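You operate a simulated robot arm through the tools that you are given. There is no shell and no other tool.

The job below is to be done with a simulated robot arm. You get a single attempt, and the scene is never put back.

Task
Stand the cactus on the saucer, water it and dry its wet ring.
Fine: the whole jug, none spilt; jug and white cloth back. Set down upright: cactus in a black pot, white jug.

Only the result counts: the job must be done as asked and must still hold three seconds after the hand-in. Knocking over, shifting, dropping, spilling or breaking anything else fails it. Flat cloth is picked up by pressing the open fingertips on it (5 to 10 N) and closing them slowly along it; thin cloth reads only 2 to 8 mm in the jaws.

Robot
A 6-joint arm with a two-finger gripper, fixed in place. Base frame: the origin is at the foot of the arm, x ahead of it, y to its left, z up; the work surface is at about z = 910. Units: mm, degrees, N and s.
Its first joint turns from -166.0 to 166.0 degrees. Payload 2.45 kg.
The TCP is the grasp point between the finger pads, 20 mm short of the fingertips. In the tool frame z runs along the fingers and y along their closing line. The gripper opens to 140 mm. The gripper's body begins 168 mm behind the TCP.
Orientation is that of the tool frame in the base frame, as a unit quaternion [x, y, z, w]. With the fingers straight down and closing along the base's y, the tool's x points along the base's -x, its y along +y and its z along -z.

Tools
- The arm moves only by the tool jog_arm. Its argument "moves" is a list of rows, each a list of 3 entries, a list of its own where there are three numbers: the shift along the tool's x, y, z in units of 100 mm (1.0 is 100 mm), then the turn, a rotation vector about the tool's x, y, z in units of 60 degrees (1.0 is 60 degrees), then the opening, from 0 (shut) to 1 (fully open). In form: [[[x, y, z], [ax, ay, az], jaw], ...]. A call has 1 to 20 rows; each row is the pose to reach, as a shift and turn from the pose commanded when the call began, along the tool's axes at that moment. A call with a number of a shift or a turn outside -1 to 1 is refused whole. Rows are played at 5 a second. More than 50 mm and 8.6 degrees between two rows, or a gripper value outside its range, and nothing of the call is played. A pose out of reach is approached as far as the arm can. The call stops where the force on the tool passes 40 N (or 10 N more than at its start, if that is more) or the arm is blocked; 0.2 s more then pass. The fingers move at their own pace (about 45 mm/s each) and stop on an object; they squeeze with about 25 N. The grip force told is the motor's: it shows also when the fingers shut on nothing. Time passes only in rows, and 0.2 s behind the last, so rows that repeat a pose let the fingers close. It gives the time, the measured TCP pose, the force on the tool (base axes), the opening and the grip force at its end, in the units of the frame above (readings bear some noise), with the torque about the TCP (base axes, N m) and any sound that the robot's microphone picked up.
- Cameras (640 x 400 px; columns grow to the right, rows downward): "scene" is fixed at [53.7, -504.1, 1660.1]; the picture's right is [0.85, -0.53, 0.00], its down [-0.20, -0.32, -0.93] and it looks along [0.50, 0.78, -0.37] (base axes); focal length 336 px, centre (320, 200). "wrist" rides on the gripper at [78, 11, -209] in the tool frame; the picture's right is [-0.14, 0.99, 0.00], its down [-0.92, -0.13, -0.37] and it looks along [-0.36, -0.05, 0.93] (tool axes); focal length 280 px, centre (320, 200).
- get_image(camera): a new picture of that camera. No time passes.
- measure_at(camera, pixels): for up to 12 pixels [column, row] of the newest picture of that camera ("zoom" is the newest enlarged one), the place [x, y, z] in the base frame of the surface seen there, good to about 3 mm, but the place of the scene camera against the robot may be out by one fixed shift of up to 12 mm in any direction. No time passes.
- close_up(camera, box): a new picture of the part [left, top, right, bottom] of that camera's present view, enlarged. No time passes.
- finish_job(): hands the job in; it is judged then, once.

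Unless the task says otherwise, let go and move clear before handing in.

The tools are called after "Request:" as name(argument=value, ...) on one line, values as JSON. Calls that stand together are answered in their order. jog_arm: Moves the arm, as the interface text tells. Its arguments: {"type":"object","properties":{"moves":{"type":"array"}},"required":["moves"]} The other tools are called the same way: get_image (camera) takes a picture; measure_at (camera, pixels) gives the place of the surface under pixels of a picture; close_up (camera, box) takes an enlarged picture of a part of a camera's view; finish_job () hands the job in.

At the start:

```text
time: 0.0
tool_pos: [507.5, 471.1, 1301.6]
tool_rot: [0.0, 1.0, 0.0, 0.0]
force: [0.4, 0.7, 0.0]
wrist_torque: [-0.02, -0.01, 0.0]
opening: 140.1
grip_force: 0.0
```

scene: 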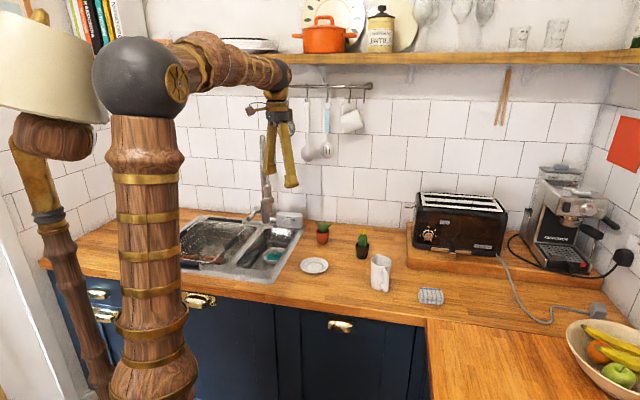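
wrist: 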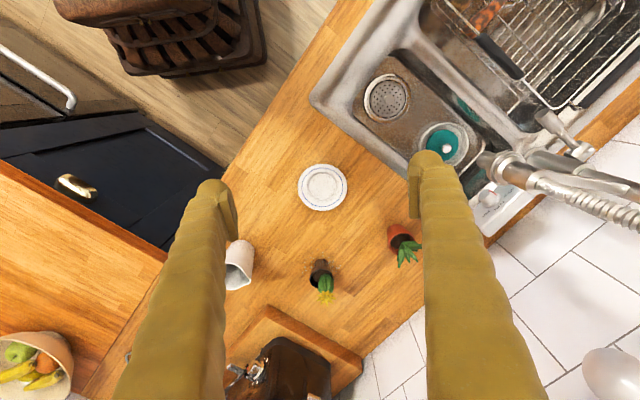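

The scene view shows the saucer near (314,265), the black-pot cactus near (362,245), the white jug at (381,272) and the cloth at (430,296). I'll take enlarged views before moving.

Request:
close_up(camera="scene", box=[280, 210, 460, 322])

Request:
close_up(camera="wrist", box=[200, 140, 460, 320])

```text
3.56 times, centred on (370, 266) of scene
```

zoom: 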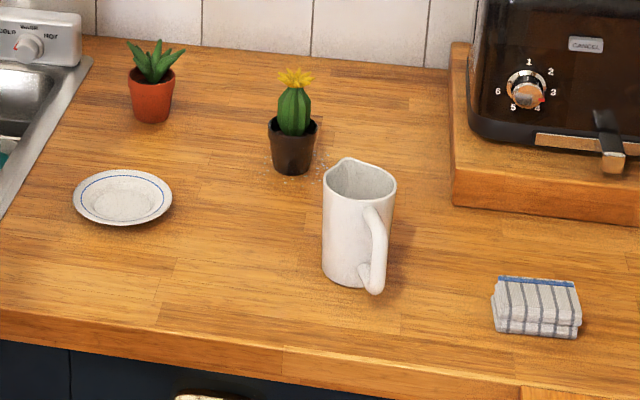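

```text
2.22 times, centred on (330, 230) of wrist
```

zoom: 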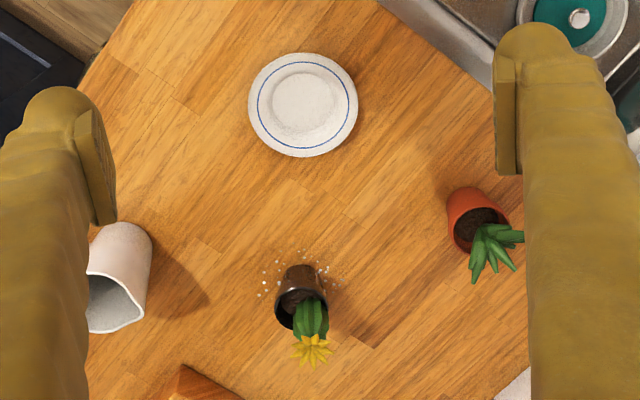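

The droplets around the black pot at zoom (295,285) mark the wet ring. I'll measure the objects in both views.

Request:
measure_at(camera="zoom", pixels=[[303, 100], [303, 54], [303, 156], [250, 105], [357, 105], [300, 268], [276, 310], [326, 300], [312, 345], [265, 270], [335, 270], [120, 310]])

Request:
measure_at(camera="scene", pixels=[[315, 266], [362, 250], [362, 257], [362, 232], [376, 284], [373, 256], [391, 262], [385, 291], [382, 270], [420, 294], [442, 296], [431, 302]])

Request:
get_image(camera="scene")

```text
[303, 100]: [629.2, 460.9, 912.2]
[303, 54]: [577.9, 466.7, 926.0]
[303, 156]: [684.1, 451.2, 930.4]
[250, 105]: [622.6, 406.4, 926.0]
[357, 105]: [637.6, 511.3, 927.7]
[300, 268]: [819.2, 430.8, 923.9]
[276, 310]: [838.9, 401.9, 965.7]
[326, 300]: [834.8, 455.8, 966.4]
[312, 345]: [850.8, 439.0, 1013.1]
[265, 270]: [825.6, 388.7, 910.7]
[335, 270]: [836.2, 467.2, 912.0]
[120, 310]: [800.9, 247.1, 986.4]
```

```text
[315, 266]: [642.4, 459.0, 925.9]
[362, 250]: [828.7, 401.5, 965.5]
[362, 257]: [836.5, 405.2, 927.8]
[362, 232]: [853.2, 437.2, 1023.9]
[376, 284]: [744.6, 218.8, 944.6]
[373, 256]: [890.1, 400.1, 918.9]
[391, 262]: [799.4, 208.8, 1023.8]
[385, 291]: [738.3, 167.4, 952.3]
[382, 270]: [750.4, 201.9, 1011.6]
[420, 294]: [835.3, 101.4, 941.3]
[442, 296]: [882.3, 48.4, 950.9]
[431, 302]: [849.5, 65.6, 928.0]
```

```text
taken
```

scene: 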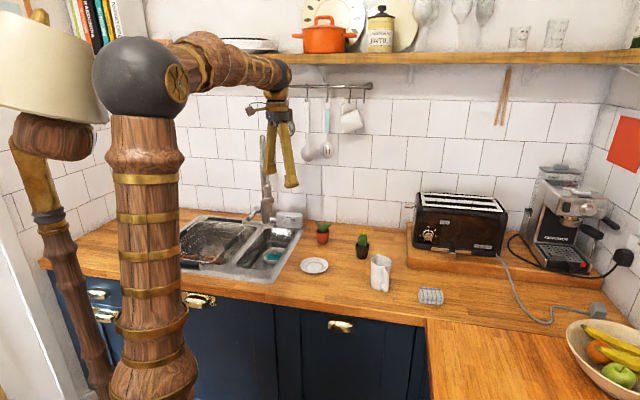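

The saucer is centred near (630,459), the pot near (840,430) and the jug near (770,205). I'll move the arm toward the jug and cactus for a better wrist view.

Request:
jog_arm(moves=[[[-0.25, -0.25, 0.1], [0, 0, 0], 1], [[-0.5, -0.5, 0.2], [0, 0, 0], 1], [[-0.75, -0.75, 0.3], [0, 0, 0], 1], [[-1, -1, 0.4], [0, 0, 0], 1]])

Request:
get_image(camera="wrist")

```text
time: 1.0
tool_pos: [608.9, 369.3, 1263.2]
tool_rot: [0.0, 1.0, -0.001, 0.0]
force: [0.5, 0.3, 0.0]
wrist_torque: [0.01, 0.02, -0.03]
opening: 140.0
grip_force: 0.1
```

```text
taken
```

wrist: 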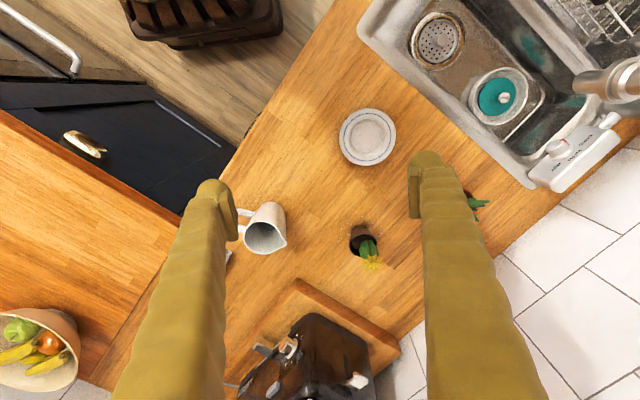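

The jug shows its handle at (242,220) and its spout at (286,243), and the board corner is at (300,282). I'll enlarge this part and measure.

Request:
close_up(camera="wrist", box=[210, 170, 430, 310])

Request:
measure_at(camera="wrist", pixels=[[367, 138], [339, 135], [396, 135], [300, 282], [285, 243], [244, 242], [262, 226], [262, 205], [350, 242], [364, 228], [230, 258], [372, 250]])

```text
2.86 times, centred on (320, 240) of wrist
```

zoom: 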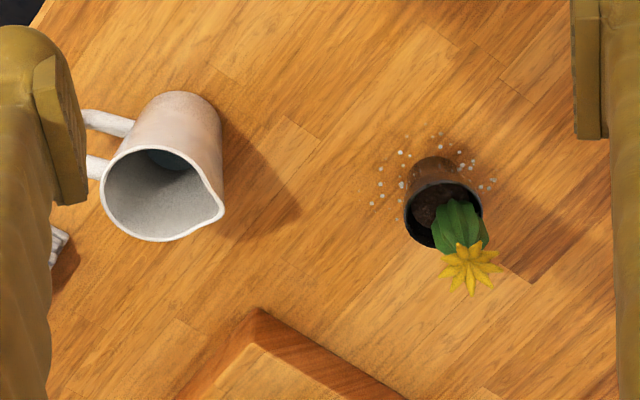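

```text
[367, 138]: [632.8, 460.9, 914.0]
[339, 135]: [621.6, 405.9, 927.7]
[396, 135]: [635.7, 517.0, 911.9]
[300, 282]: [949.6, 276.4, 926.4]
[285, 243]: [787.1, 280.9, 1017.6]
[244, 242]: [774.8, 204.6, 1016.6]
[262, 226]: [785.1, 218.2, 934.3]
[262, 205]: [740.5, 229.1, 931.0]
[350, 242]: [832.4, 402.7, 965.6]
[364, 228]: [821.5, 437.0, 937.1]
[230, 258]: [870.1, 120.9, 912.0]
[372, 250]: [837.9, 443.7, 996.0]
```

The jug rim runs from zoom (102,190) to the spout at (224,213), with the handle on the left. I'll measure the jug rim, handle and pot rim in this zoom.

Request:
measure_at(camera="zoom", pixels=[[103, 190], [222, 214], [165, 240], [160, 148], [108, 120], [92, 165], [165, 158], [160, 215], [405, 215], [481, 215], [442, 182], [425, 205]])

Request:
measure_at(camera="zoom", pixels=[[403, 184], [371, 203], [493, 180], [438, 135], [350, 180], [60, 240], [470, 270], [460, 210]])

```text
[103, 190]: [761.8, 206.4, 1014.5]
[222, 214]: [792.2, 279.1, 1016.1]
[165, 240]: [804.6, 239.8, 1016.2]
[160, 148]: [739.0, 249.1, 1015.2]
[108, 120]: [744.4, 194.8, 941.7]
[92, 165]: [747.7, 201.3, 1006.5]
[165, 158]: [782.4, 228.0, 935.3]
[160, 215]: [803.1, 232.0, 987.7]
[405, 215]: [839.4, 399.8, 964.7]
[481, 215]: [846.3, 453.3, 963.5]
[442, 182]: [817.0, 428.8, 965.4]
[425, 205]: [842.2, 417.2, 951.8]
```

```text
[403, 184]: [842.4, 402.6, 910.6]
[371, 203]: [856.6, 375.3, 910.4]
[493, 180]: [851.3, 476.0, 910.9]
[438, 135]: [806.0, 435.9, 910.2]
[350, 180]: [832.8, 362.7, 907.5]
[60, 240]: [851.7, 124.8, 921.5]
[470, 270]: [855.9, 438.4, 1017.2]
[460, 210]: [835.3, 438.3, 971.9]
```

The pot rim is centred near (843,428) at z≈965, the jug rim centre is near (772,240), and the spout points about +63°. I'll move over the cactus first, staying high.

Request:
jog_arm(moves=[[[-0.25, 0.08, 0.1], [0, 0, 0], 1], [[-0.5, 0.15, 0.2], [0, 0, 0], 0.9], [[-0.75, 0.22, 0.3], [0, 0, 0], 0.8], [[-1, 0.3, 0.4], [0, 0, 0], 0.75]])

Request:
jog_arm(moves=[[[-0.25, 0.08, 0.05], [0, 0, 0], 0.75], [[-0.5, 0.15, 0.1], [0, 0, 0], 0.75], [[-0.75, 0.22, 0.2], [0, 0, 0], 0.75], [[-1, 0.29, 0.3], [0, 0, 0], 0.75]])

Request:
get_image(camera="wrist")

Request:
get_image(camera="scene")

```text
time: 2.0
tool_pos: [705.1, 400.7, 1222.9]
tool_rot: [0.001, 1.0, 0.0, 0.0]
force: [0.0, -0.6, 0.6]
wrist_torque: [0.01, -0.03, -0.02]
opening: 104.9
grip_force: 0.1
```

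```text
time: 3.0
tool_pos: [805.3, 427.5, 1192.2]
tool_rot: [0.0, 1.0, 0.0, 0.0]
force: [-0.3, 0.6, 0.4]
wrist_torque: [0.01, -0.03, 0.02]
opening: 105.1
grip_force: 0.1
```

```text
taken
```

wrist: 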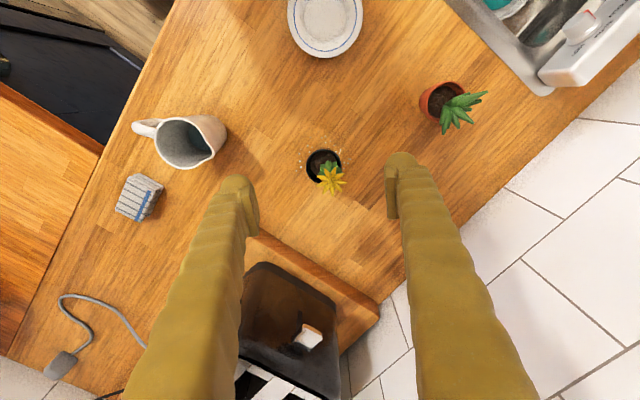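

```text
taken
```

scene: 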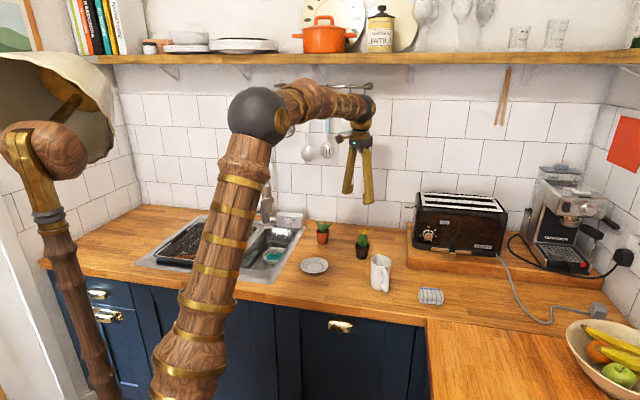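

From here the pot is clear at (323,165), and the cloth at (139,197) and jug are fully visible. I'll take a zoom and measure precisely.

Request:
close_up(camera="wrist", box=[100, 90, 260, 230])

Request:
measure_at(camera="wrist", pixels=[[307, 168], [341, 164], [323, 150], [321, 183], [334, 190], [326, 28], [288, 23], [363, 23], [326, 57], [311, 158], [420, 103], [440, 83]])

Request:
close_up(camera="wrist", box=[280, 120, 380, 210])

```text
2.86 times, centred on (180, 160) of wrist
```

zoom: 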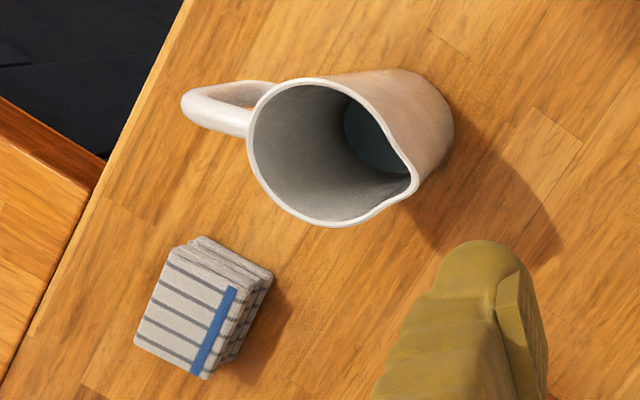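

```text
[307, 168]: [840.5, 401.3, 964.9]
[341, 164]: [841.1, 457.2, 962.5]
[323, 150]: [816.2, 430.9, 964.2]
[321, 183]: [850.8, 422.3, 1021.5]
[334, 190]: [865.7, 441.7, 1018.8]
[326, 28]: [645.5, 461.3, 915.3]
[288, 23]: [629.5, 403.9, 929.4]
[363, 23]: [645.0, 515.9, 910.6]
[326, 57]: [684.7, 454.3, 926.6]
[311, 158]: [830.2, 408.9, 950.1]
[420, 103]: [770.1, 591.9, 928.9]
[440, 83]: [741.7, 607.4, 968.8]
```

```text
4.44 times, centred on (330, 165) of wrist
```

zoom: 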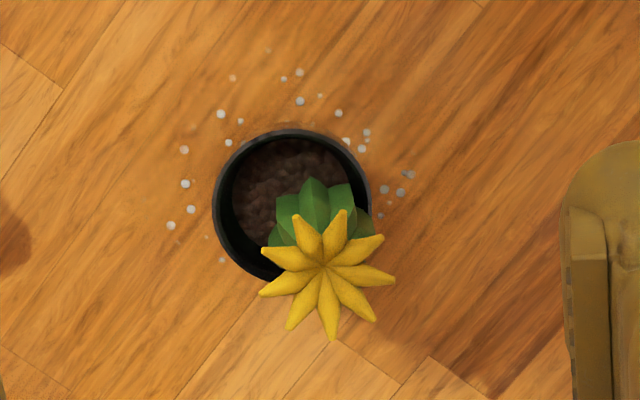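

The pot rim is centred at (843,429) with radius 28 mm and z≈965, and the saucer at (631,459). I'll descend over the pot with the jaws at 105 mm.

Request:
jog_arm(moves=[[[-0.19, 0.01, 0.2], [0, 0, 0], 0.75], [[-0.38, 0.02, 0.4], [0, 0, 0], 0.75], [[-0.38, 0.02, 0.6], [0, 0, 0], 0.75], [[-0.38, 0.02, 0.8], [0, 0, 0], 0.75], [[-0.38, 0.02, 1.0], [0, 0, 0], 0.75]])

Request:
get_image(camera="wrist")

Request:
get_image(camera="scene")

```text
time: 4.2
tool_pos: [846.4, 432.0, 1090.8]
tool_rot: [0.0, 1.0, 0.001, 0.0]
force: [0.3, 0.1, 0.2]
wrist_torque: [0.0, -0.01, 0.04]
opening: 105.1
grip_force: 0.1
```

```text
taken
```

wrist: 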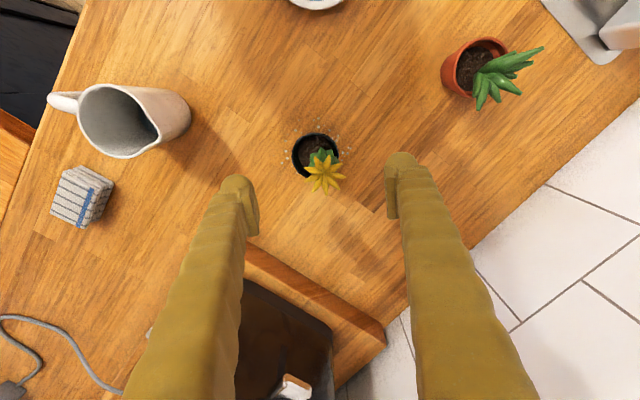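

```text
taken
```

scene: 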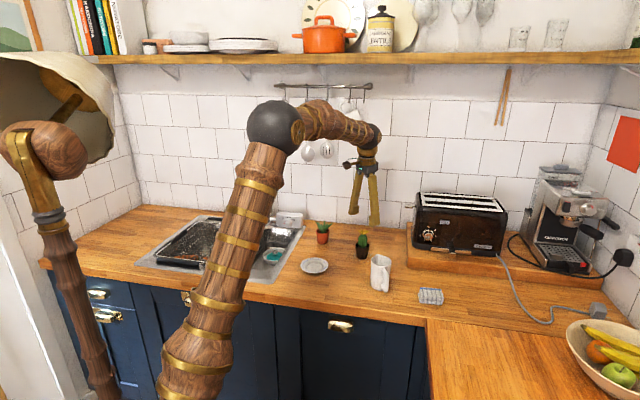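

The pot is centred between the fingers at (315,155). I'll remeasure its rim and check the alignment before going down.

Request:
measure_at(camera="wrist", pixels=[[293, 158], [338, 154], [315, 134], [310, 177], [326, 165], [325, 175], [314, 157], [239, 180], [402, 158]])

```text
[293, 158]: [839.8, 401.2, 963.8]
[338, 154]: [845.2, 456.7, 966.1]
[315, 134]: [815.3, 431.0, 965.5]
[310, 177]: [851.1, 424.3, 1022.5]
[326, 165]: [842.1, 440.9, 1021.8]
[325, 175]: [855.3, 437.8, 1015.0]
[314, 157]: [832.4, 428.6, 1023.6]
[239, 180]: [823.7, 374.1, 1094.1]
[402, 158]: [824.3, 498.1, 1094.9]
```

The rim centre is still (843,429) and the fingers straddle it. I'll descend to z≈950.

Request:
jog_arm(moves=[[[0, 0, 0.2], [0, 0, 0], 0.75], [[0, 0, 0.4], [0, 0, 0], 0.75], [[0, 0, 0.6], [0, 0, 0], 0.75], [[0, 0, 0.8], [0, 0, 0], 0.75]])

Request:
jog_arm(moves=[[[0, 0, 0.15], [0, 0, 0], 0.75], [[0, 0, 0.3], [0, 0, 0], 0.75], [[0, 0, 0.42], [0, 0, 0], 0.75], [[0, 0, 0.42], [0, 0, 0], 0.75]])

Request:
get_image(camera="wrist")

Request:
close_up(camera="scene", box=[280, 210, 440, 310])

```text
time: 5.2
tool_pos: [846.6, 430.9, 1012.0]
tool_rot: [0.001, 1.0, 0.0, 0.0]
force: [0.8, 0.2, -0.6]
wrist_torque: [0.06, -0.02, 0.02]
opening: 104.9
grip_force: 0.1
```

```text
time: 6.2
tool_pos: [845.0, 431.0, 970.2]
tool_rot: [-0.001, 1.0, 0.001, 0.0]
force: [0.0, -0.5, 0.9]
wrist_torque: [0.0, -0.05, -0.01]
opening: 105.0
grip_force: 0.1
```

```text
taken
```

wrist: 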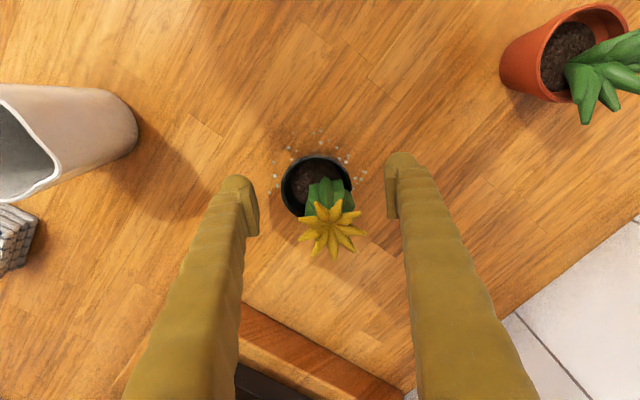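

```text
4.00 times, centred on (360, 260) of scene
```

zoom: 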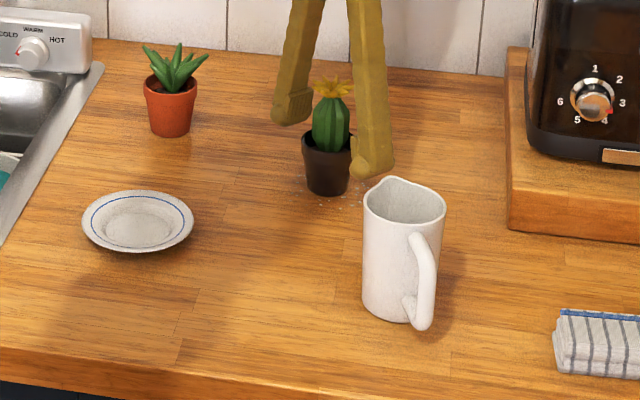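

The pot at (317,187) sits between the pads. I'll go down 20 mm more and close.

Request:
jog_arm(moves=[[[0, 0, 0.1], [0, 0, 0], 0.75], [[0, 0, 0.2], [0, 0, 0], 0.75], [[0, 0, 0.2], [0, 0, 0], 0.6], [[0, 0, 0.2], [0, 0, 0], 0.5], [[0, 0, 0.2], [0, 0, 0], 0.42], [[0, 0, 0.2], [0, 0, 0], 0.36], [[0, 0, 0.2], [0, 0, 0], 0.3], [[0, 0, 0.2], [0, 0, 0], 0.3], [[0, 0, 0.2], [0, 0, 0], 0.3]])

```text
time: 8.2
tool_pos: [845.6, 432.0, 950.5]
tool_rot: [-0.001, 1.0, 0.0, 0.0]
force: [0.7, -0.7, -0.7]
wrist_torque: [0.02, 0.01, -0.05]
opening: 57.7
grip_force: 25.5
```

The jaws stopped at 57.7 mm with 25 N, so the pot is held. I'll lift it and look.

Request:
jog_arm(moves=[[[0, 0, -0.1], [0, 0, 0], 0.3], [[0, 0, -0.2], [0, 0, 0], 0.3], [[0, 0, -0.35], [0, 0, 0], 0.3], [[0, 0, -0.5], [0, 0, 0], 0.3], [[0, 0, -0.65], [0, 0, 0], 0.3], [[0, 0, -0.8], [0, 0, 0], 0.3]])

Request:
get_image(camera="wrist")

Request:
close_up(camera="scene", box=[280, 190, 440, 290])

```text
time: 9.6
tool_pos: [846.0, 431.4, 1029.8]
tool_rot: [0.0, 1.0, 0.0, 0.0]
force: [-0.3, 0.1, -0.9]
wrist_torque: [-0.01, 0.0, -0.02]
opening: 58.2
grip_force: 24.7
```

```text
taken
```

wrist: 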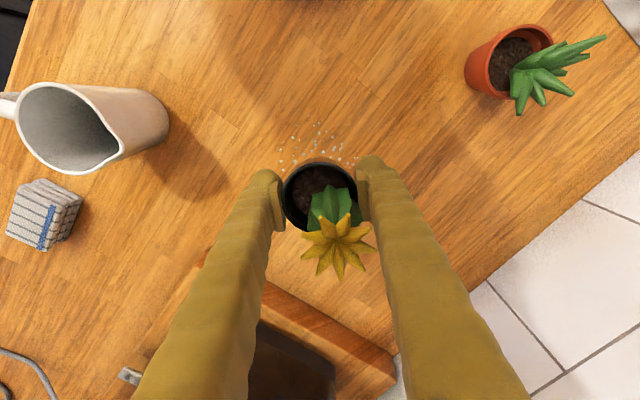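

```text
4.00 times, centred on (360, 240) of scene
```

zoom: 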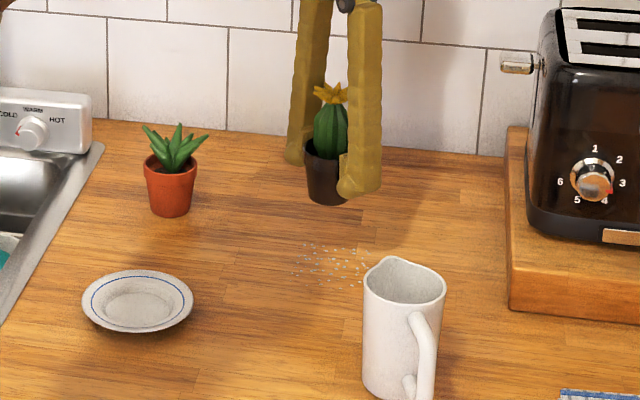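

The pot is held upright, and the wet spot's droplets show at zoom (333,262). I'll carry the pot over to the saucer.

Request:
jog_arm(moves=[[[0.2, 0.03, 0], [0, 0, 0], 0.3], [[0.4, 0.06, 0], [0, 0, 0], 0.3], [[0.6, 0.09, 0], [0, 0, 0], 0.3], [[0.8, 0.12, 0], [0, 0, 0], 0.3], [[1, 0.14, 0], [0, 0, 0], 0.3]])

Request:
jog_arm(moves=[[[0.2, 0.03, 0], [0, 0, 0], 0.3], [[0.4, 0.06, 0], [0, 0, 0], 0.3], [[0.6, 0.09, 0], [0, 0, 0], 0.3], [[0.8, 0.12, 0], [0, 0, 0], 0.3], [[1, 0.15, 0], [0, 0, 0], 0.3], [[1, 0.15, 0], [0, 0, 0], 0.3]])

Request:
get_image(camera="wrist")

Request:
get_image(camera="scene")

Request:
close_up(camera="scene", box=[280, 210, 440, 310])

```text
time: 10.8
tool_pos: [746.0, 447.2, 1029.3]
tool_rot: [0.001, 1.0, 0.0, 0.0]
force: [-0.2, 0.1, -2.6]
wrist_torque: [0.04, 0.04, 0.01]
opening: 58.1
grip_force: 24.7
```

```text
time: 12.2
tool_pos: [644.7, 461.4, 1031.5]
tool_rot: [0.001, 1.0, 0.0, 0.0]
force: [-0.4, 0.4, -1.7]
wrist_torque: [0.0, -0.02, 0.01]
opening: 58.0
grip_force: 24.6
```

```text
taken
```

wrist: 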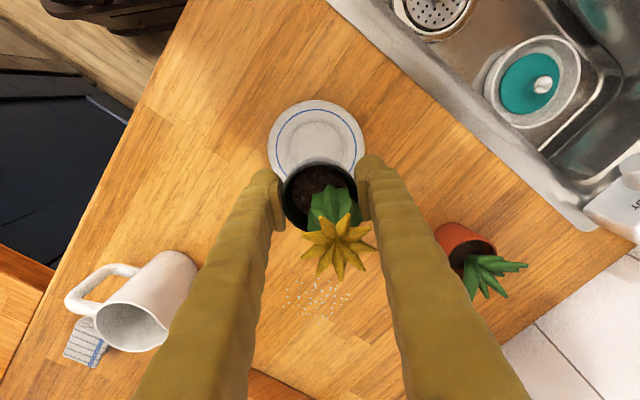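

```text
taken
```

scene: 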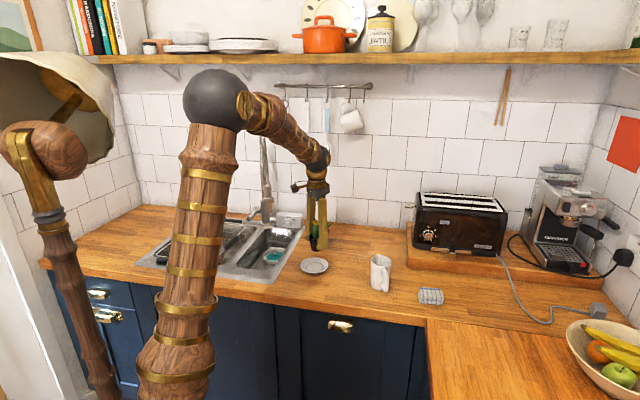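

```text
4.00 times, centred on (360, 260) of scene
```

zoom: 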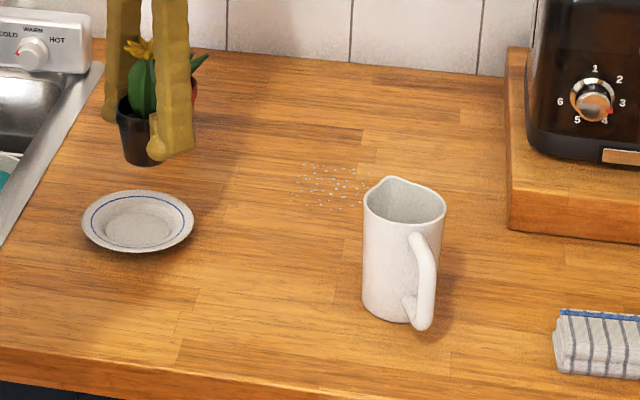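

The pot hangs just past the saucer (wrist rim centre about (320,193), saucer centre about (316,140)). I'll measure both for the final alignment.

Request:
measure_at(camera="wrist", pixels=[[284, 196], [357, 192], [320, 160], [269, 142], [363, 145], [316, 101], [316, 130], [295, 172], [300, 120], [335, 120]])

Request:
measure_at(camera="wrist", pixels=[[285, 300], [348, 297], [310, 280], [318, 315], [325, 287], [300, 310], [340, 310]])

```text
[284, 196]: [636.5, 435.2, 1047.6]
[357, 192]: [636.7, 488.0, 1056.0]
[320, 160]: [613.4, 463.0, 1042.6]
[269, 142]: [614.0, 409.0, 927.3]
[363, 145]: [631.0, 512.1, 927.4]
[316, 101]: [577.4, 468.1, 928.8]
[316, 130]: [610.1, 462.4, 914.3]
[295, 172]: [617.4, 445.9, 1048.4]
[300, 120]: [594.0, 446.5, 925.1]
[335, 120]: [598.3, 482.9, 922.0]
```

```text
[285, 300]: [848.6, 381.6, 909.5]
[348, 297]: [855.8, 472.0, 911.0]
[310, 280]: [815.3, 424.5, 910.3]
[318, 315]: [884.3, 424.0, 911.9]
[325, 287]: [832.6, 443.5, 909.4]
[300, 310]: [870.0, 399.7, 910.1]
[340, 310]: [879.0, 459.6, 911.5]
```

The pot axis is near (641,462) and the saucer centre near (631,460). I'll correct by 10 mm back and 2 mm sideways and lower most of the way.

Request:
jog_arm(moves=[[[0.05, -0.01, 0.0], [0, 0, 0], 0.3], [[0.105, -0.02, 0.1], [0, 0, 0], 0.3], [[0.105, -0.02, 0.25], [0, 0, 0], 0.3], [[0.105, -0.02, 0.4], [0, 0, 0], 0.3], [[0.105, -0.02, 0.55], [0, 0, 0], 0.3], [[0.105, -0.02, 0.65], [0, 0, 0], 0.3], [[0.105, -0.02, 0.68], [0, 0, 0], 0.3], [[0.105, -0.02, 0.68], [0, 0, 0], 0.3]])

Request:
get_image(camera="wrist")

Request:
close_up(camera="scene", box=[260, 210, 380, 285])

```text
time: 14.0
tool_pos: [634.3, 457.9, 962.2]
tool_rot: [0.0, 1.0, 0.0, 0.0]
force: [1.0, -0.7, -1.9]
wrist_torque: [0.02, -0.02, -0.01]
opening: 58.2
grip_force: 24.9
```

```text
taken
```

wrist: 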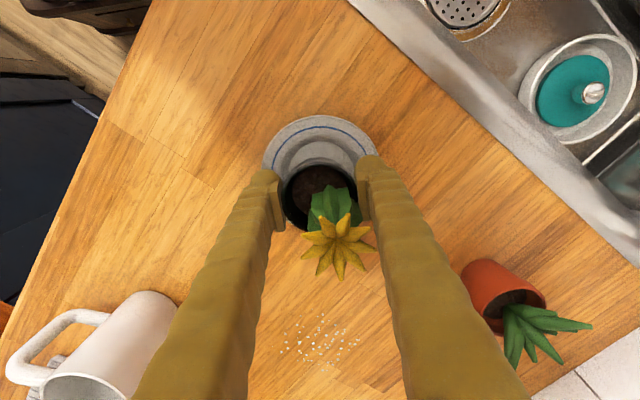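

```text
5.33 times, centred on (320, 248) of scene
```

zoom: 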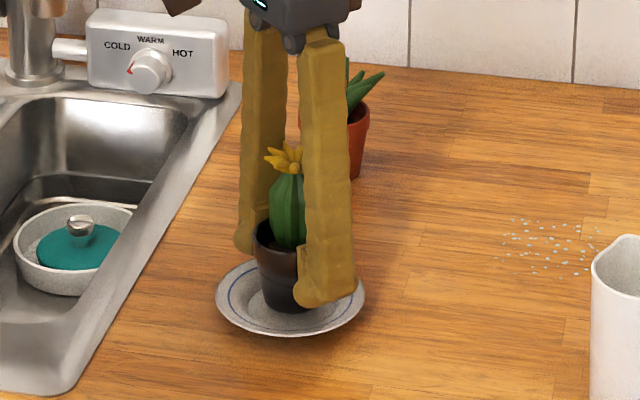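

The pot is just above the saucer. I'll check the alignment with a measurement of the rim and saucer edges.

Request:
measure_at(camera="wrist", pixels=[[322, 159], [288, 175], [352, 175], [264, 152], [376, 150], [318, 115], [300, 205], [345, 205]])

Request:
jog_arm(moves=[[[0, 0, 0.02], [0, 0, 0], 0.3], [[0, 0, 0.04], [0, 0, 0], 0.3], [[0, 0, 0.04], [0, 0, 0], 0.3]])

```text
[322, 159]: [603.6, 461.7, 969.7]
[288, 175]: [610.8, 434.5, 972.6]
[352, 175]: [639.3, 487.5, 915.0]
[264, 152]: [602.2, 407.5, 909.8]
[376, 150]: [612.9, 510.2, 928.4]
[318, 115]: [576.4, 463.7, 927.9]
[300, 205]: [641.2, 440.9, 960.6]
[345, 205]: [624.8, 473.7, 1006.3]
```

```text
time: 14.8
tool_pos: [634.7, 458.1, 958.7]
tool_rot: [-0.001, 1.0, 0.0, 0.0]
force: [-0.5, 0.1, -1.6]
wrist_torque: [0.01, 0.0, -0.01]
opening: 57.8
grip_force: 25.1
```

The alignment is good: rim front at x=603.6 plus the 27.5 mm radius gives 631. I'll lower by small steps until contact.

Request:
jog_arm(moves=[[[0, 0, 0.01], [0, 0, 0], 0.3], [[0, 0, 0.02], [0, 0, 0], 0.3], [[0, 0, 0.02], [0, 0, 0], 0.3]])

Request:
jog_arm(moves=[[[0, 0, 0.01], [0, 0, 0], 0.3], [[0, 0, 0.02], [0, 0, 0], 0.3], [[0, 0, 0.02], [0, 0, 0], 0.3]])

```text
time: 15.6
tool_pos: [634.6, 458.5, 956.2]
tool_rot: [0.0, 1.0, 0.001, 0.0]
force: [-0.6, 0.3, -2.2]
wrist_torque: [0.0, 0.03, -0.01]
opening: 58.1
grip_force: 24.8
```

```text
time: 16.4
tool_pos: [634.2, 458.4, 955.1]
tool_rot: [0.0, 1.0, 0.0, 0.0]
force: [0.8, -1.7, 5.4]
wrist_torque: [0.04, -0.05, -0.03]
opening: 58.2
grip_force: 24.6
```

Contact shows as +5.4 N at z=955. I'll open the jaws gently and rise clear.

Request:
jog_arm(moves=[[[0, 0, -0.005], [0, 0, 0], 0.4], [[0, 0, -0.005], [0, 0, 0], 0.45], [[0, 0, -0.005], [0, 0, 0], 0.55], [[0, 0, -0.005], [0, 0, 0], 0.65], [[0, 0, -0.005], [0, 0, 0], 0.7], [[0, 0, -0.1], [0, 0, 0], 0.7], [[0, 0, -0.3], [0, 0, 0], 0.7], [[0, 0, -0.5], [0, 0, 0], 0.7], [[0, 0, -0.75], [0, 0, 0], 0.75], [[0, 0, -1], [0, 0, 0], 0.75]])

Request:
get_image(camera="wrist")

Request:
close_up(camera="scene", box=[260, 210, 380, 285])

```text
time: 18.6
tool_pos: [634.7, 460.1, 1051.5]
tool_rot: [-0.001, 1.0, 0.0, 0.001]
force: [0.2, 0.1, 0.5]
wrist_torque: [-0.01, 0.01, 0.01]
opening: 104.8
grip_force: 0.1
```

```text
taken
```

wrist: 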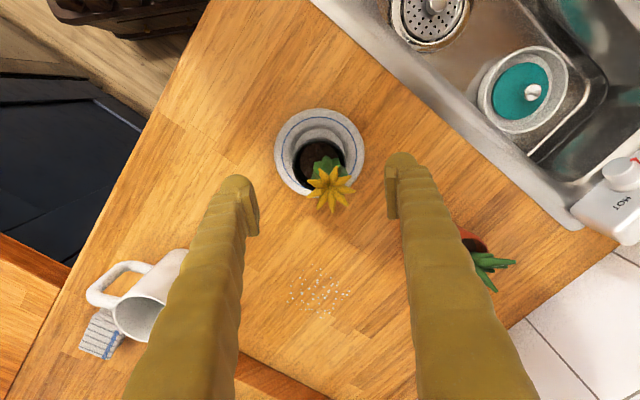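

```text
5.33 times, centred on (320, 248) of scene
```

zoom: 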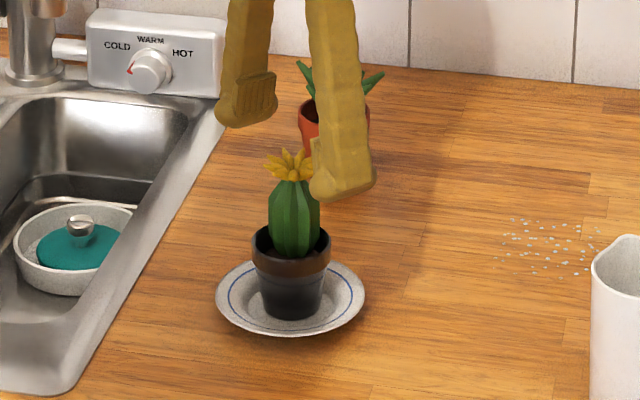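

The cactus stands centred on the saucer. I'll measure the pot opening and cactus top for the pour.

Request:
close_up(camera="wrist", box=[265, 100, 375, 220])

Request:
measure_at(camera="wrist", pixels=[[294, 162], [343, 160], [319, 138], [310, 150], [325, 150], [322, 162], [306, 189], [328, 186], [331, 210], [352, 188], [333, 169], [300, 175]])

```text
3.33 times, centred on (320, 160) of wrist
```

zoom: 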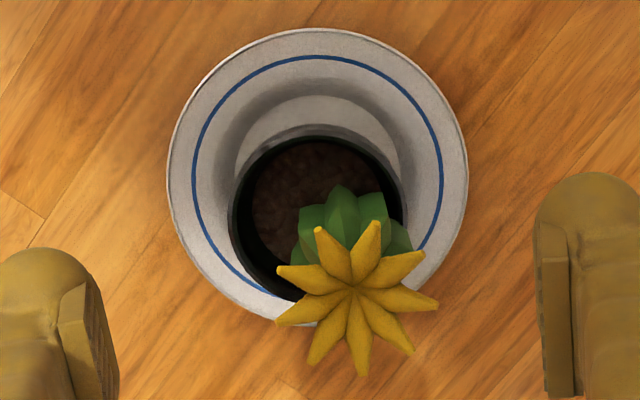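

```text
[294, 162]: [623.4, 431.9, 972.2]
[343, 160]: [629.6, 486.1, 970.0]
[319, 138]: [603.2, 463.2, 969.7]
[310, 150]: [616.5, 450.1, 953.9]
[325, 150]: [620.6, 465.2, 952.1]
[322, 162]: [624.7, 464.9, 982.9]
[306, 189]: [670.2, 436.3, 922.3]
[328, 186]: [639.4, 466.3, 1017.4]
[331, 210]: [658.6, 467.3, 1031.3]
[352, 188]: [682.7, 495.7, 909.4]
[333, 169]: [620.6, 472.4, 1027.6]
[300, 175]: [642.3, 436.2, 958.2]
```

The pot centre is (631,459), soil z≈953, and the cactus is offset about (+9,+8), which leaves open soil on the robot side. I'll measure the wall and tap positions before planning the pour.

Request:
measure_at(camera="wrist", pixels=[[620, 280], [540, 375], [515, 325], [622, 232], [330, 10], [560, 200], [130, 180], [205, 15]])

Request:
get_image(camera="scene")

Request:
measure_at(camera="scene", pixels=[[264, 140], [268, 175], [252, 195], [268, 215], [350, 200], [350, 120], [310, 150], [350, 57], [345, 70], [294, 217]])

```text
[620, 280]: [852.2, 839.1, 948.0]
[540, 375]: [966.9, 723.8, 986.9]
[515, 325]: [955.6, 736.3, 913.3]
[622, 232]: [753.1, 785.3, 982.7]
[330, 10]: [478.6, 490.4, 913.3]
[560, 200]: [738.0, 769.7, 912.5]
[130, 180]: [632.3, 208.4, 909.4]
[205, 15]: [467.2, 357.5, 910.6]
```

```text
taken
```

scene: 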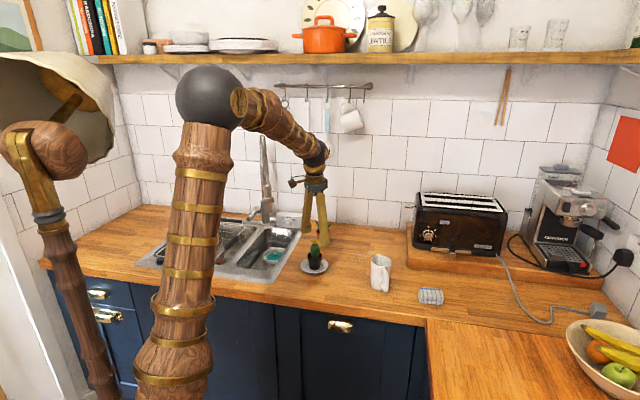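

```text
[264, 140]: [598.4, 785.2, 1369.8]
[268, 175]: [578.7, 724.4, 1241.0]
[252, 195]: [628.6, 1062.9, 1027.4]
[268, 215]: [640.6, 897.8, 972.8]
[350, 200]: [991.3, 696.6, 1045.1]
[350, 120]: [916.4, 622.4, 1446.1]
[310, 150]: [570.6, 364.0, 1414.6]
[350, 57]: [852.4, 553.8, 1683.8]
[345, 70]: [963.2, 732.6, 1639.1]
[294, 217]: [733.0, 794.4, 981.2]
```

The wall line is x+y≈1690, and the tap end is near (578,724,1241), so there is room. I'll dry-run the poured pose (yaw 20°, fingers tilted back 50°) high above the counter to check reach.

Request:
jog_arm(moves=[[[0, 0, -0.3], [0, 0, 0], 0.75], [[0, 0, -0.6], [0, 0, 0], 0.75], [[0.2, -0.08, -0.8], [0, 0, -0.11], 0.75], [[0.4, -0.16, -0.9], [0, 0, -0.22], 0.75], [[0.6, -0.25, -0.9], [0, 0, -0.333], 0.75], [[0.82, -0.34, -0.9], [0, 0, -0.333], 0.75]])

Request:
jog_arm(moves=[[[0, 0, 0], [0, 0.12, 0], 0.75], [[0, 0, 0], [0, 0.24, 0], 0.75], [[0, 0, 0], [0, 0.36, 0], 0.75], [[0, 0, 0], [0, 0.48, 0], 0.75], [[0, 0, 0], [0, 0.6, 0], 0.75], [[0, 0, 0], [0, 0.72, 0], 0.75], [[0, 0, 0], [0, 0.84, 0], 0.75], [[0, 0, 0], [0, 0.84, 0], 0.75]])

Request:
get_image(camera="scene")

Request:
get_image(camera="wrist")

```text
time: 20.0
tool_pos: [553.1, 424.0, 1143.5]
tool_rot: [-0.174, 0.985, 0.001, 0.0]
force: [0.2, 0.5, -0.7]
wrist_torque: [-0.02, -0.01, 0.01]
opening: 104.9
grip_force: 0.1
```

```text
time: 21.8
tool_pos: [550.0, 423.4, 1138.7]
tool_rot: [-0.157, 0.892, -0.073, -0.418]
force: [-0.1, 0.2, 0.1]
wrist_torque: [0.0, -0.03, 0.02]
opening: 105.0
grip_force: 0.0
out of reach, approached as far as the arm can: row 7, 8
```

```text
taken
```

scene: 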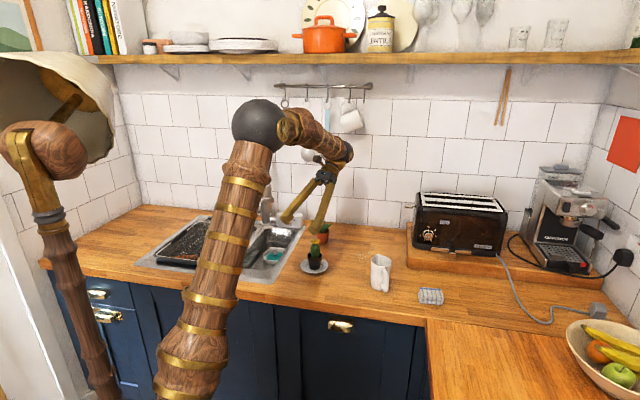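

```text
taken
```

wrist: 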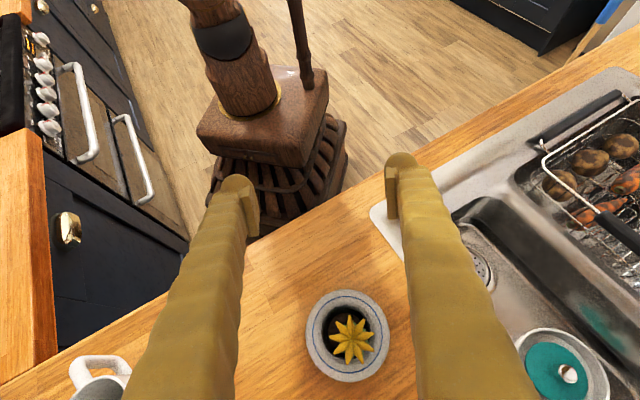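

The tilt of 50° is right at the reach limit with yaw 20°, so I'll use yaw ~0°. This top view of the flower at (352,338) lets me measure its petals and the pot.

Request:
close_up(camera="wrist", box=[295, 280, 405, 390])

Request:
measure_at(camera="wrist", pixels=[[352, 340], [333, 325], [330, 343], [340, 357], [357, 360], [373, 348], [369, 331], [357, 318], [346, 319], [342, 310], [315, 350], [322, 335]])

```text
3.64 times, centred on (350, 335) of wrist
```

zoom: 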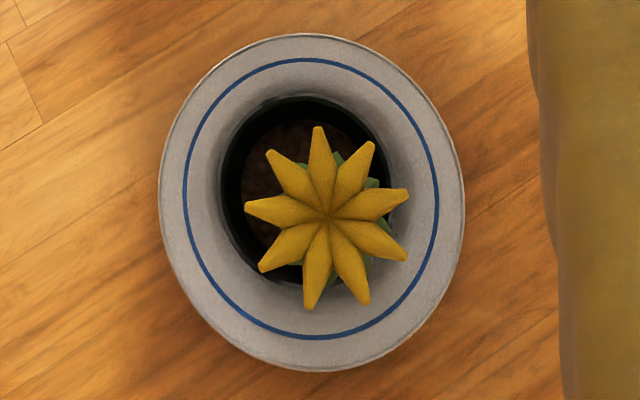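

```text
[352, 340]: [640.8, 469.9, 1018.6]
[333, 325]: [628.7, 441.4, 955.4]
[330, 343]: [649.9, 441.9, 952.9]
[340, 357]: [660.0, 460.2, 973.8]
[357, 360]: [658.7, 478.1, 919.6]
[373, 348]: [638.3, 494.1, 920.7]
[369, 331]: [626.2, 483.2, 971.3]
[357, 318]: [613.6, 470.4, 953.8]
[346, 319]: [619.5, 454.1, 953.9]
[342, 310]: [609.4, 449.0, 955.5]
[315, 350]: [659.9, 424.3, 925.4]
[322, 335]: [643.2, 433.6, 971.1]
```

The flower centre measures about (641,470,1019). I'll measure the petal tips in the zoom.

Request:
measure_at(camera="zoom", pixels=[[319, 135], [275, 157], [252, 208], [265, 266], [311, 303], [363, 298], [402, 254], [402, 194], [369, 148], [328, 213], [250, 160], [240, 190]])

```text
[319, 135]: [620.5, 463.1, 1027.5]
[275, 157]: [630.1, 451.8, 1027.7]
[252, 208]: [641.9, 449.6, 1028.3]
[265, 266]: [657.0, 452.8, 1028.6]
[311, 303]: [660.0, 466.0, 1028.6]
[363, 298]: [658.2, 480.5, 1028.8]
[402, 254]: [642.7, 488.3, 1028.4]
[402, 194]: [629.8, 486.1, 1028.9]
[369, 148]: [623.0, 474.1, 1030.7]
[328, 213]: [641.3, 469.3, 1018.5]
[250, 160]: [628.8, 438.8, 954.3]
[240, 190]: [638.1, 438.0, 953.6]
```

The petals reach radius about 21 mm at z≈1028, so a spout at about (616,446,1012) pointing along +x has a clear chord over the soil. I'll return the tool to vertical.

Request:
jog_arm(moves=[[[0, 0, 0], [0, -0.12, 0], 0.75], [[0, 0, 0], [0, -0.24, 0], 0.75], [[0, 0, 0], [0, -0.36, 0], 0.75], [[0, 0, 0], [0, -0.48, 0], 0.75], [[0, 0, 0], [0, -0.6, 0], 0.75], [[0, 0, 0], [0, -0.72, 0], 0.75], [[0, 0, 0], [0, -0.84, 0], 0.75], [[0, 0, 0], [0, -0.84, 0], 0.75]])

```text
time: 23.6
tool_pos: [548.1, 423.4, 1138.5]
tool_rot: [-0.174, 0.985, 0.001, 0.0]
force: [-0.5, -0.8, 0.7]
wrist_torque: [-0.02, 0.01, 0.01]
opening: 104.8
grip_force: 0.0
```

The tool is vertical again. I'll travel toward the jug side, staying high, and yaw to face along the jug's handle–spout axis.

Request:
jog_arm(moves=[[[-0.03, -0.25, -0.1], [0, 0, 0], 0.75], [[-0.05, -0.5, -0.2], [0, 0, 0], 0.75], [[-0.08, -0.75, -0.3], [0, 0, 0], 0.75], [[-0.1, -1, -0.3], [0, 0, 0], 0.75]])

Request:
jog_arm(moves=[[[-0.03, -0.25, -0.1], [0, 0, 0], 0.75], [[-0.05, -0.5, -0.2], [0, 0, 0], 0.75], [[-0.08, -0.75, -0.3], [0, 0, 0], 0.75], [[-0.1, -1, -0.3], [0, 0, 0], 0.75]])

Request:
jog_arm(moves=[[[-0.03, -0.25, 0], [0, 0, -0.12], 0.75], [[-0.05, -0.5, 0], [0, 0, -0.24], 0.75], [[-0.08, -0.75, 0], [0, 0, -0.36], 0.75], [[-0.1, -1, 0], [0, 0, -0.48], 0.75], [[-0.12, -1, 0], [0, 0, -0.6], 0.75], [[-0.12, -1, 0], [0, 0, -0.717], 0.75], [[-0.12, -1, 0], [0, 0, -0.717], 0.75]])

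Request:
get_image(camera="wrist")

Request:
get_image(camera="scene")

```text
time: 24.6
tool_pos: [592.7, 333.2, 1169.7]
tool_rot: [-0.174, 0.985, 0.0, 0.0]
force: [-0.3, -0.1, 0.3]
wrist_torque: [-0.01, 0.0, -0.01]
opening: 105.0
grip_force: 0.0
```

```text
time: 25.6
tool_pos: [638.0, 243.5, 1196.8]
tool_rot: [-0.174, 0.985, 0.001, 0.0]
force: [-0.2, -1.1, 0.3]
wrist_torque: [-0.03, 0.0, 0.02]
opening: 104.9
grip_force: 0.1
```

```text
time: 27.2
tool_pos: [679.3, 152.5, 1197.9]
tool_rot: [-0.523, 0.852, 0.0, 0.0]
force: [0.5, 0.3, 0.3]
wrist_torque: [0.02, 0.0, 0.0]
opening: 105.1
grip_force: 0.1
```

```text
taken
```

wrist: 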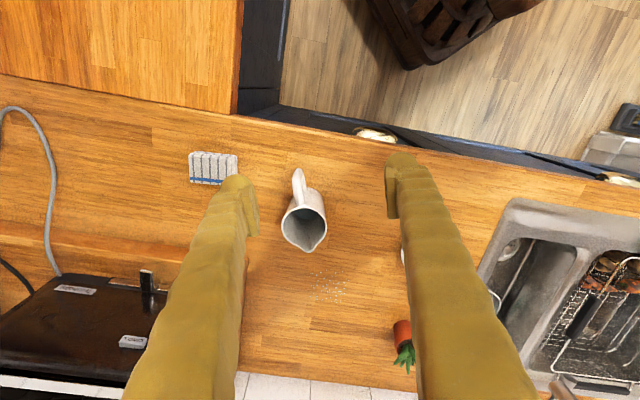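

```text
taken
```

scene: 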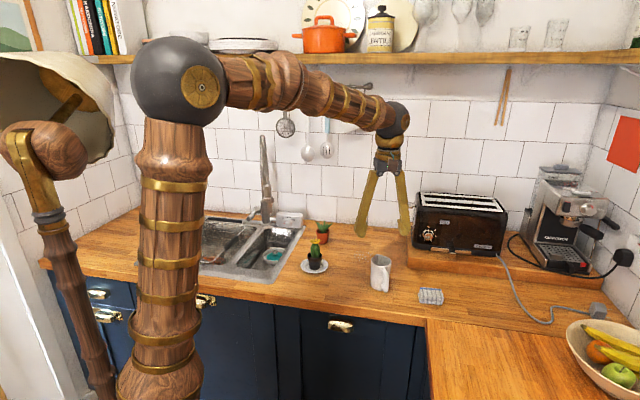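

The jug is at (305,215), with its handle up at (298,180) and spout at (313,248). I'll zoom and measure precisely.

Request:
close_up(camera="wrist", box=[255, 155, 355, 260])

Request:
measure_at(camera="wrist", pixels=[[282, 225], [326, 217], [303, 207], [313, 251], [297, 248], [320, 240], [296, 170], [301, 190], [310, 193], [320, 205], [289, 203], [312, 238]])

```text
3.81 times, centred on (305, 208) of wrist
```

zoom: 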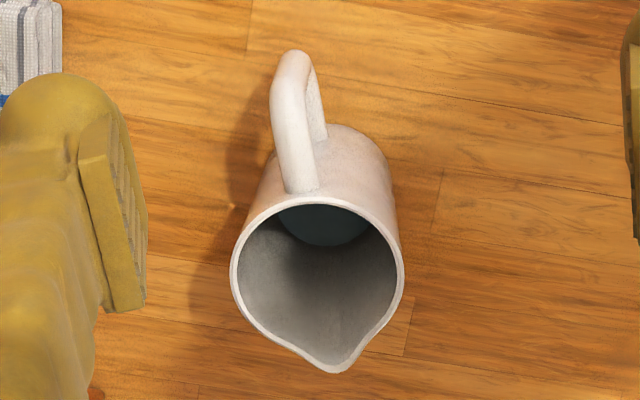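

```text
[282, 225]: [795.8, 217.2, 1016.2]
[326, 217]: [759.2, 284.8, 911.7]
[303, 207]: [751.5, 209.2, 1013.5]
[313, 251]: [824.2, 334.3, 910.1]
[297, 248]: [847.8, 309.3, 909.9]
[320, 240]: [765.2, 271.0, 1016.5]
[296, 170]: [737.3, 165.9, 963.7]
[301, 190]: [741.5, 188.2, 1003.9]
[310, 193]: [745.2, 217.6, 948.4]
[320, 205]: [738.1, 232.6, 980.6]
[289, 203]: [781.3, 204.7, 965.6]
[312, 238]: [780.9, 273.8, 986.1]
```

Some pixels fell off the rim. I'll re-measure on the zoom at the rim and spout edges.

Request:
measure_at(camera="zoom", pixels=[[234, 270], [401, 265], [318, 202], [332, 369], [340, 367], [255, 328], [385, 325], [255, 222], [388, 222], [292, 60], [300, 180], [325, 225]])

```text
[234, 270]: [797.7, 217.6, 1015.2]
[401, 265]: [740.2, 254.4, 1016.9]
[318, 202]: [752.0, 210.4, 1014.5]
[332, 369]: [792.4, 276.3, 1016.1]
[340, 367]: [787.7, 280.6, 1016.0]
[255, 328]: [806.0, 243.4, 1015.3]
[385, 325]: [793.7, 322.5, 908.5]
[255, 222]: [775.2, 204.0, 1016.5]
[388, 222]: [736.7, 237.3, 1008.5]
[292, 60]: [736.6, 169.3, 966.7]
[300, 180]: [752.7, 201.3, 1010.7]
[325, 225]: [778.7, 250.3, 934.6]
```

The rim centre is (770.5,237), radius 34, and the handle–spout axis is at 64°, matching my yaw. I'll pitch the fingers forward by 60° at this height and straighten up laterally.

Request:
jog_arm(moves=[[[0.02, -0.1, 0], [0, -0.14, 0], 0.75], [[0.04, -0.2, 0], [0, -0.28, 0], 0.75], [[0.08, -0.3, 0], [0, -0.42, 0], 0.75], [[0.1, -0.43, 0], [0, -0.56, 0], 0.75], [[0.13, -0.43, 0], [0, -0.7, 0], 0.75], [[0.13, -0.43, 0], [0, -0.84, 0], 0.75], [[0.13, -0.43, 0], [0, -0.96, 0], 0.75], [[0.13, -0.43, 0], [0, -1, 0], 0.75], [[0.13, -0.43, 0], [0, -1, 0], 0.75]])

Request:
get_image(camera="wrist")

Request:
get_image(camera="scene")

```text
time: 29.2
tool_pos: [713.7, 122.0, 1199.9]
tool_rot: [-0.453, 0.738, 0.262, 0.426]
force: [-0.6, -0.1, -0.7]
wrist_torque: [0.01, 0.0, -0.03]
opening: 104.9
grip_force: 0.0
```

```text
taken
```

wrist: 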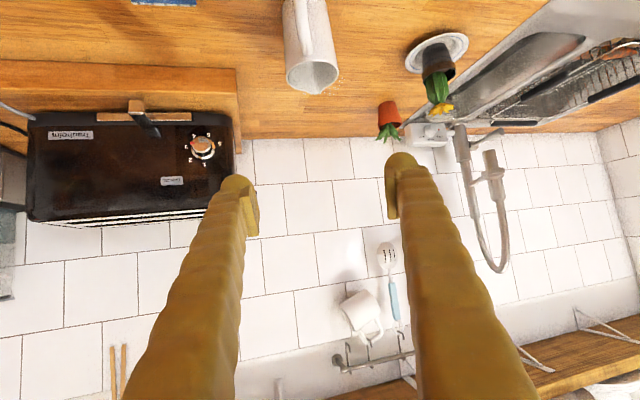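

```text
taken
```

scene: 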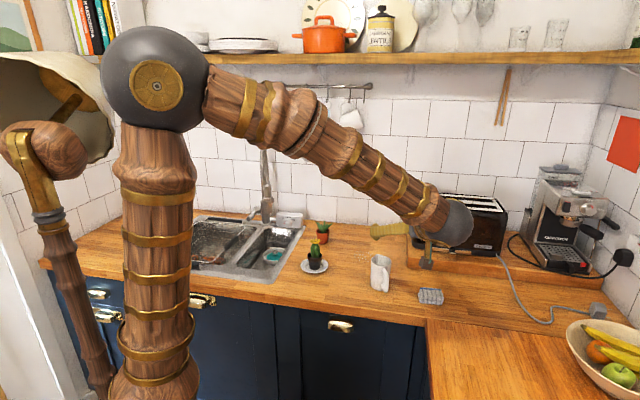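

The arm is posed pointing forward and down, with the jug ahead at the image top. I'll lower straight down 160 mm in two calls, checking as I go.

Request:
jog_arm(moves=[[[0.173, 0, 0.1], [0, 0, 0], 0.75], [[0.346, 0, 0.2], [0, 0, 0], 0.75], [[0.52, 0, 0.3], [0, 0, 0], 0.75], [[0.693, 0, 0.4], [0, 0, 0], 0.75]])

Request:
jog_arm(moves=[[[0.173, 0, 0.1], [0, 0, 0], 0.75], [[0.346, 0, 0.2], [0, 0, 0], 0.75], [[0.52, 0, 0.3], [0, 0, 0], 0.75], [[0.67, 0, 0.387], [0, 0, 0], 0.75], [[0.67, 0, 0.387], [0, 0, 0], 0.75]])

Request:
get_image(camera="wrist")

Request:
close_up(camera="scene", box=[300, 180, 500, 320])

```text
time: 30.2
tool_pos: [715.4, 122.4, 1119.1]
tool_rot: [-0.453, 0.738, 0.262, 0.426]
force: [-0.6, -0.3, -0.6]
wrist_torque: [0.0, -0.01, -0.01]
opening: 105.1
grip_force: 0.0
```

```text
time: 31.4
tool_pos: [714.0, 123.2, 1040.8]
tool_rot: [-0.453, 0.738, 0.262, 0.427]
force: [0.1, -0.6, -1.2]
wrist_torque: [0.01, -0.05, -0.01]
opening: 104.9
grip_force: 0.0
```

```text
taken
```

wrist: 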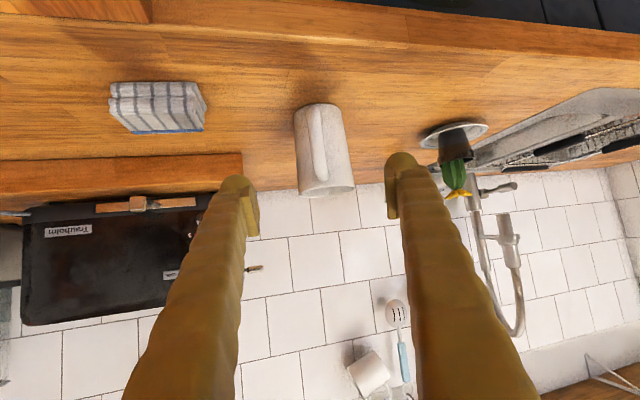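

```text
2.86 times, centred on (400, 250) of scene
```

zoom: 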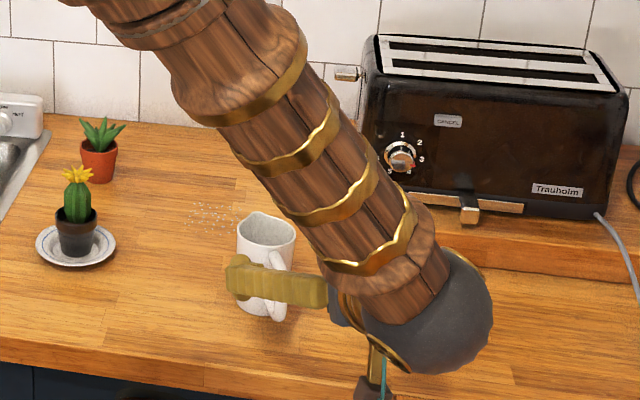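

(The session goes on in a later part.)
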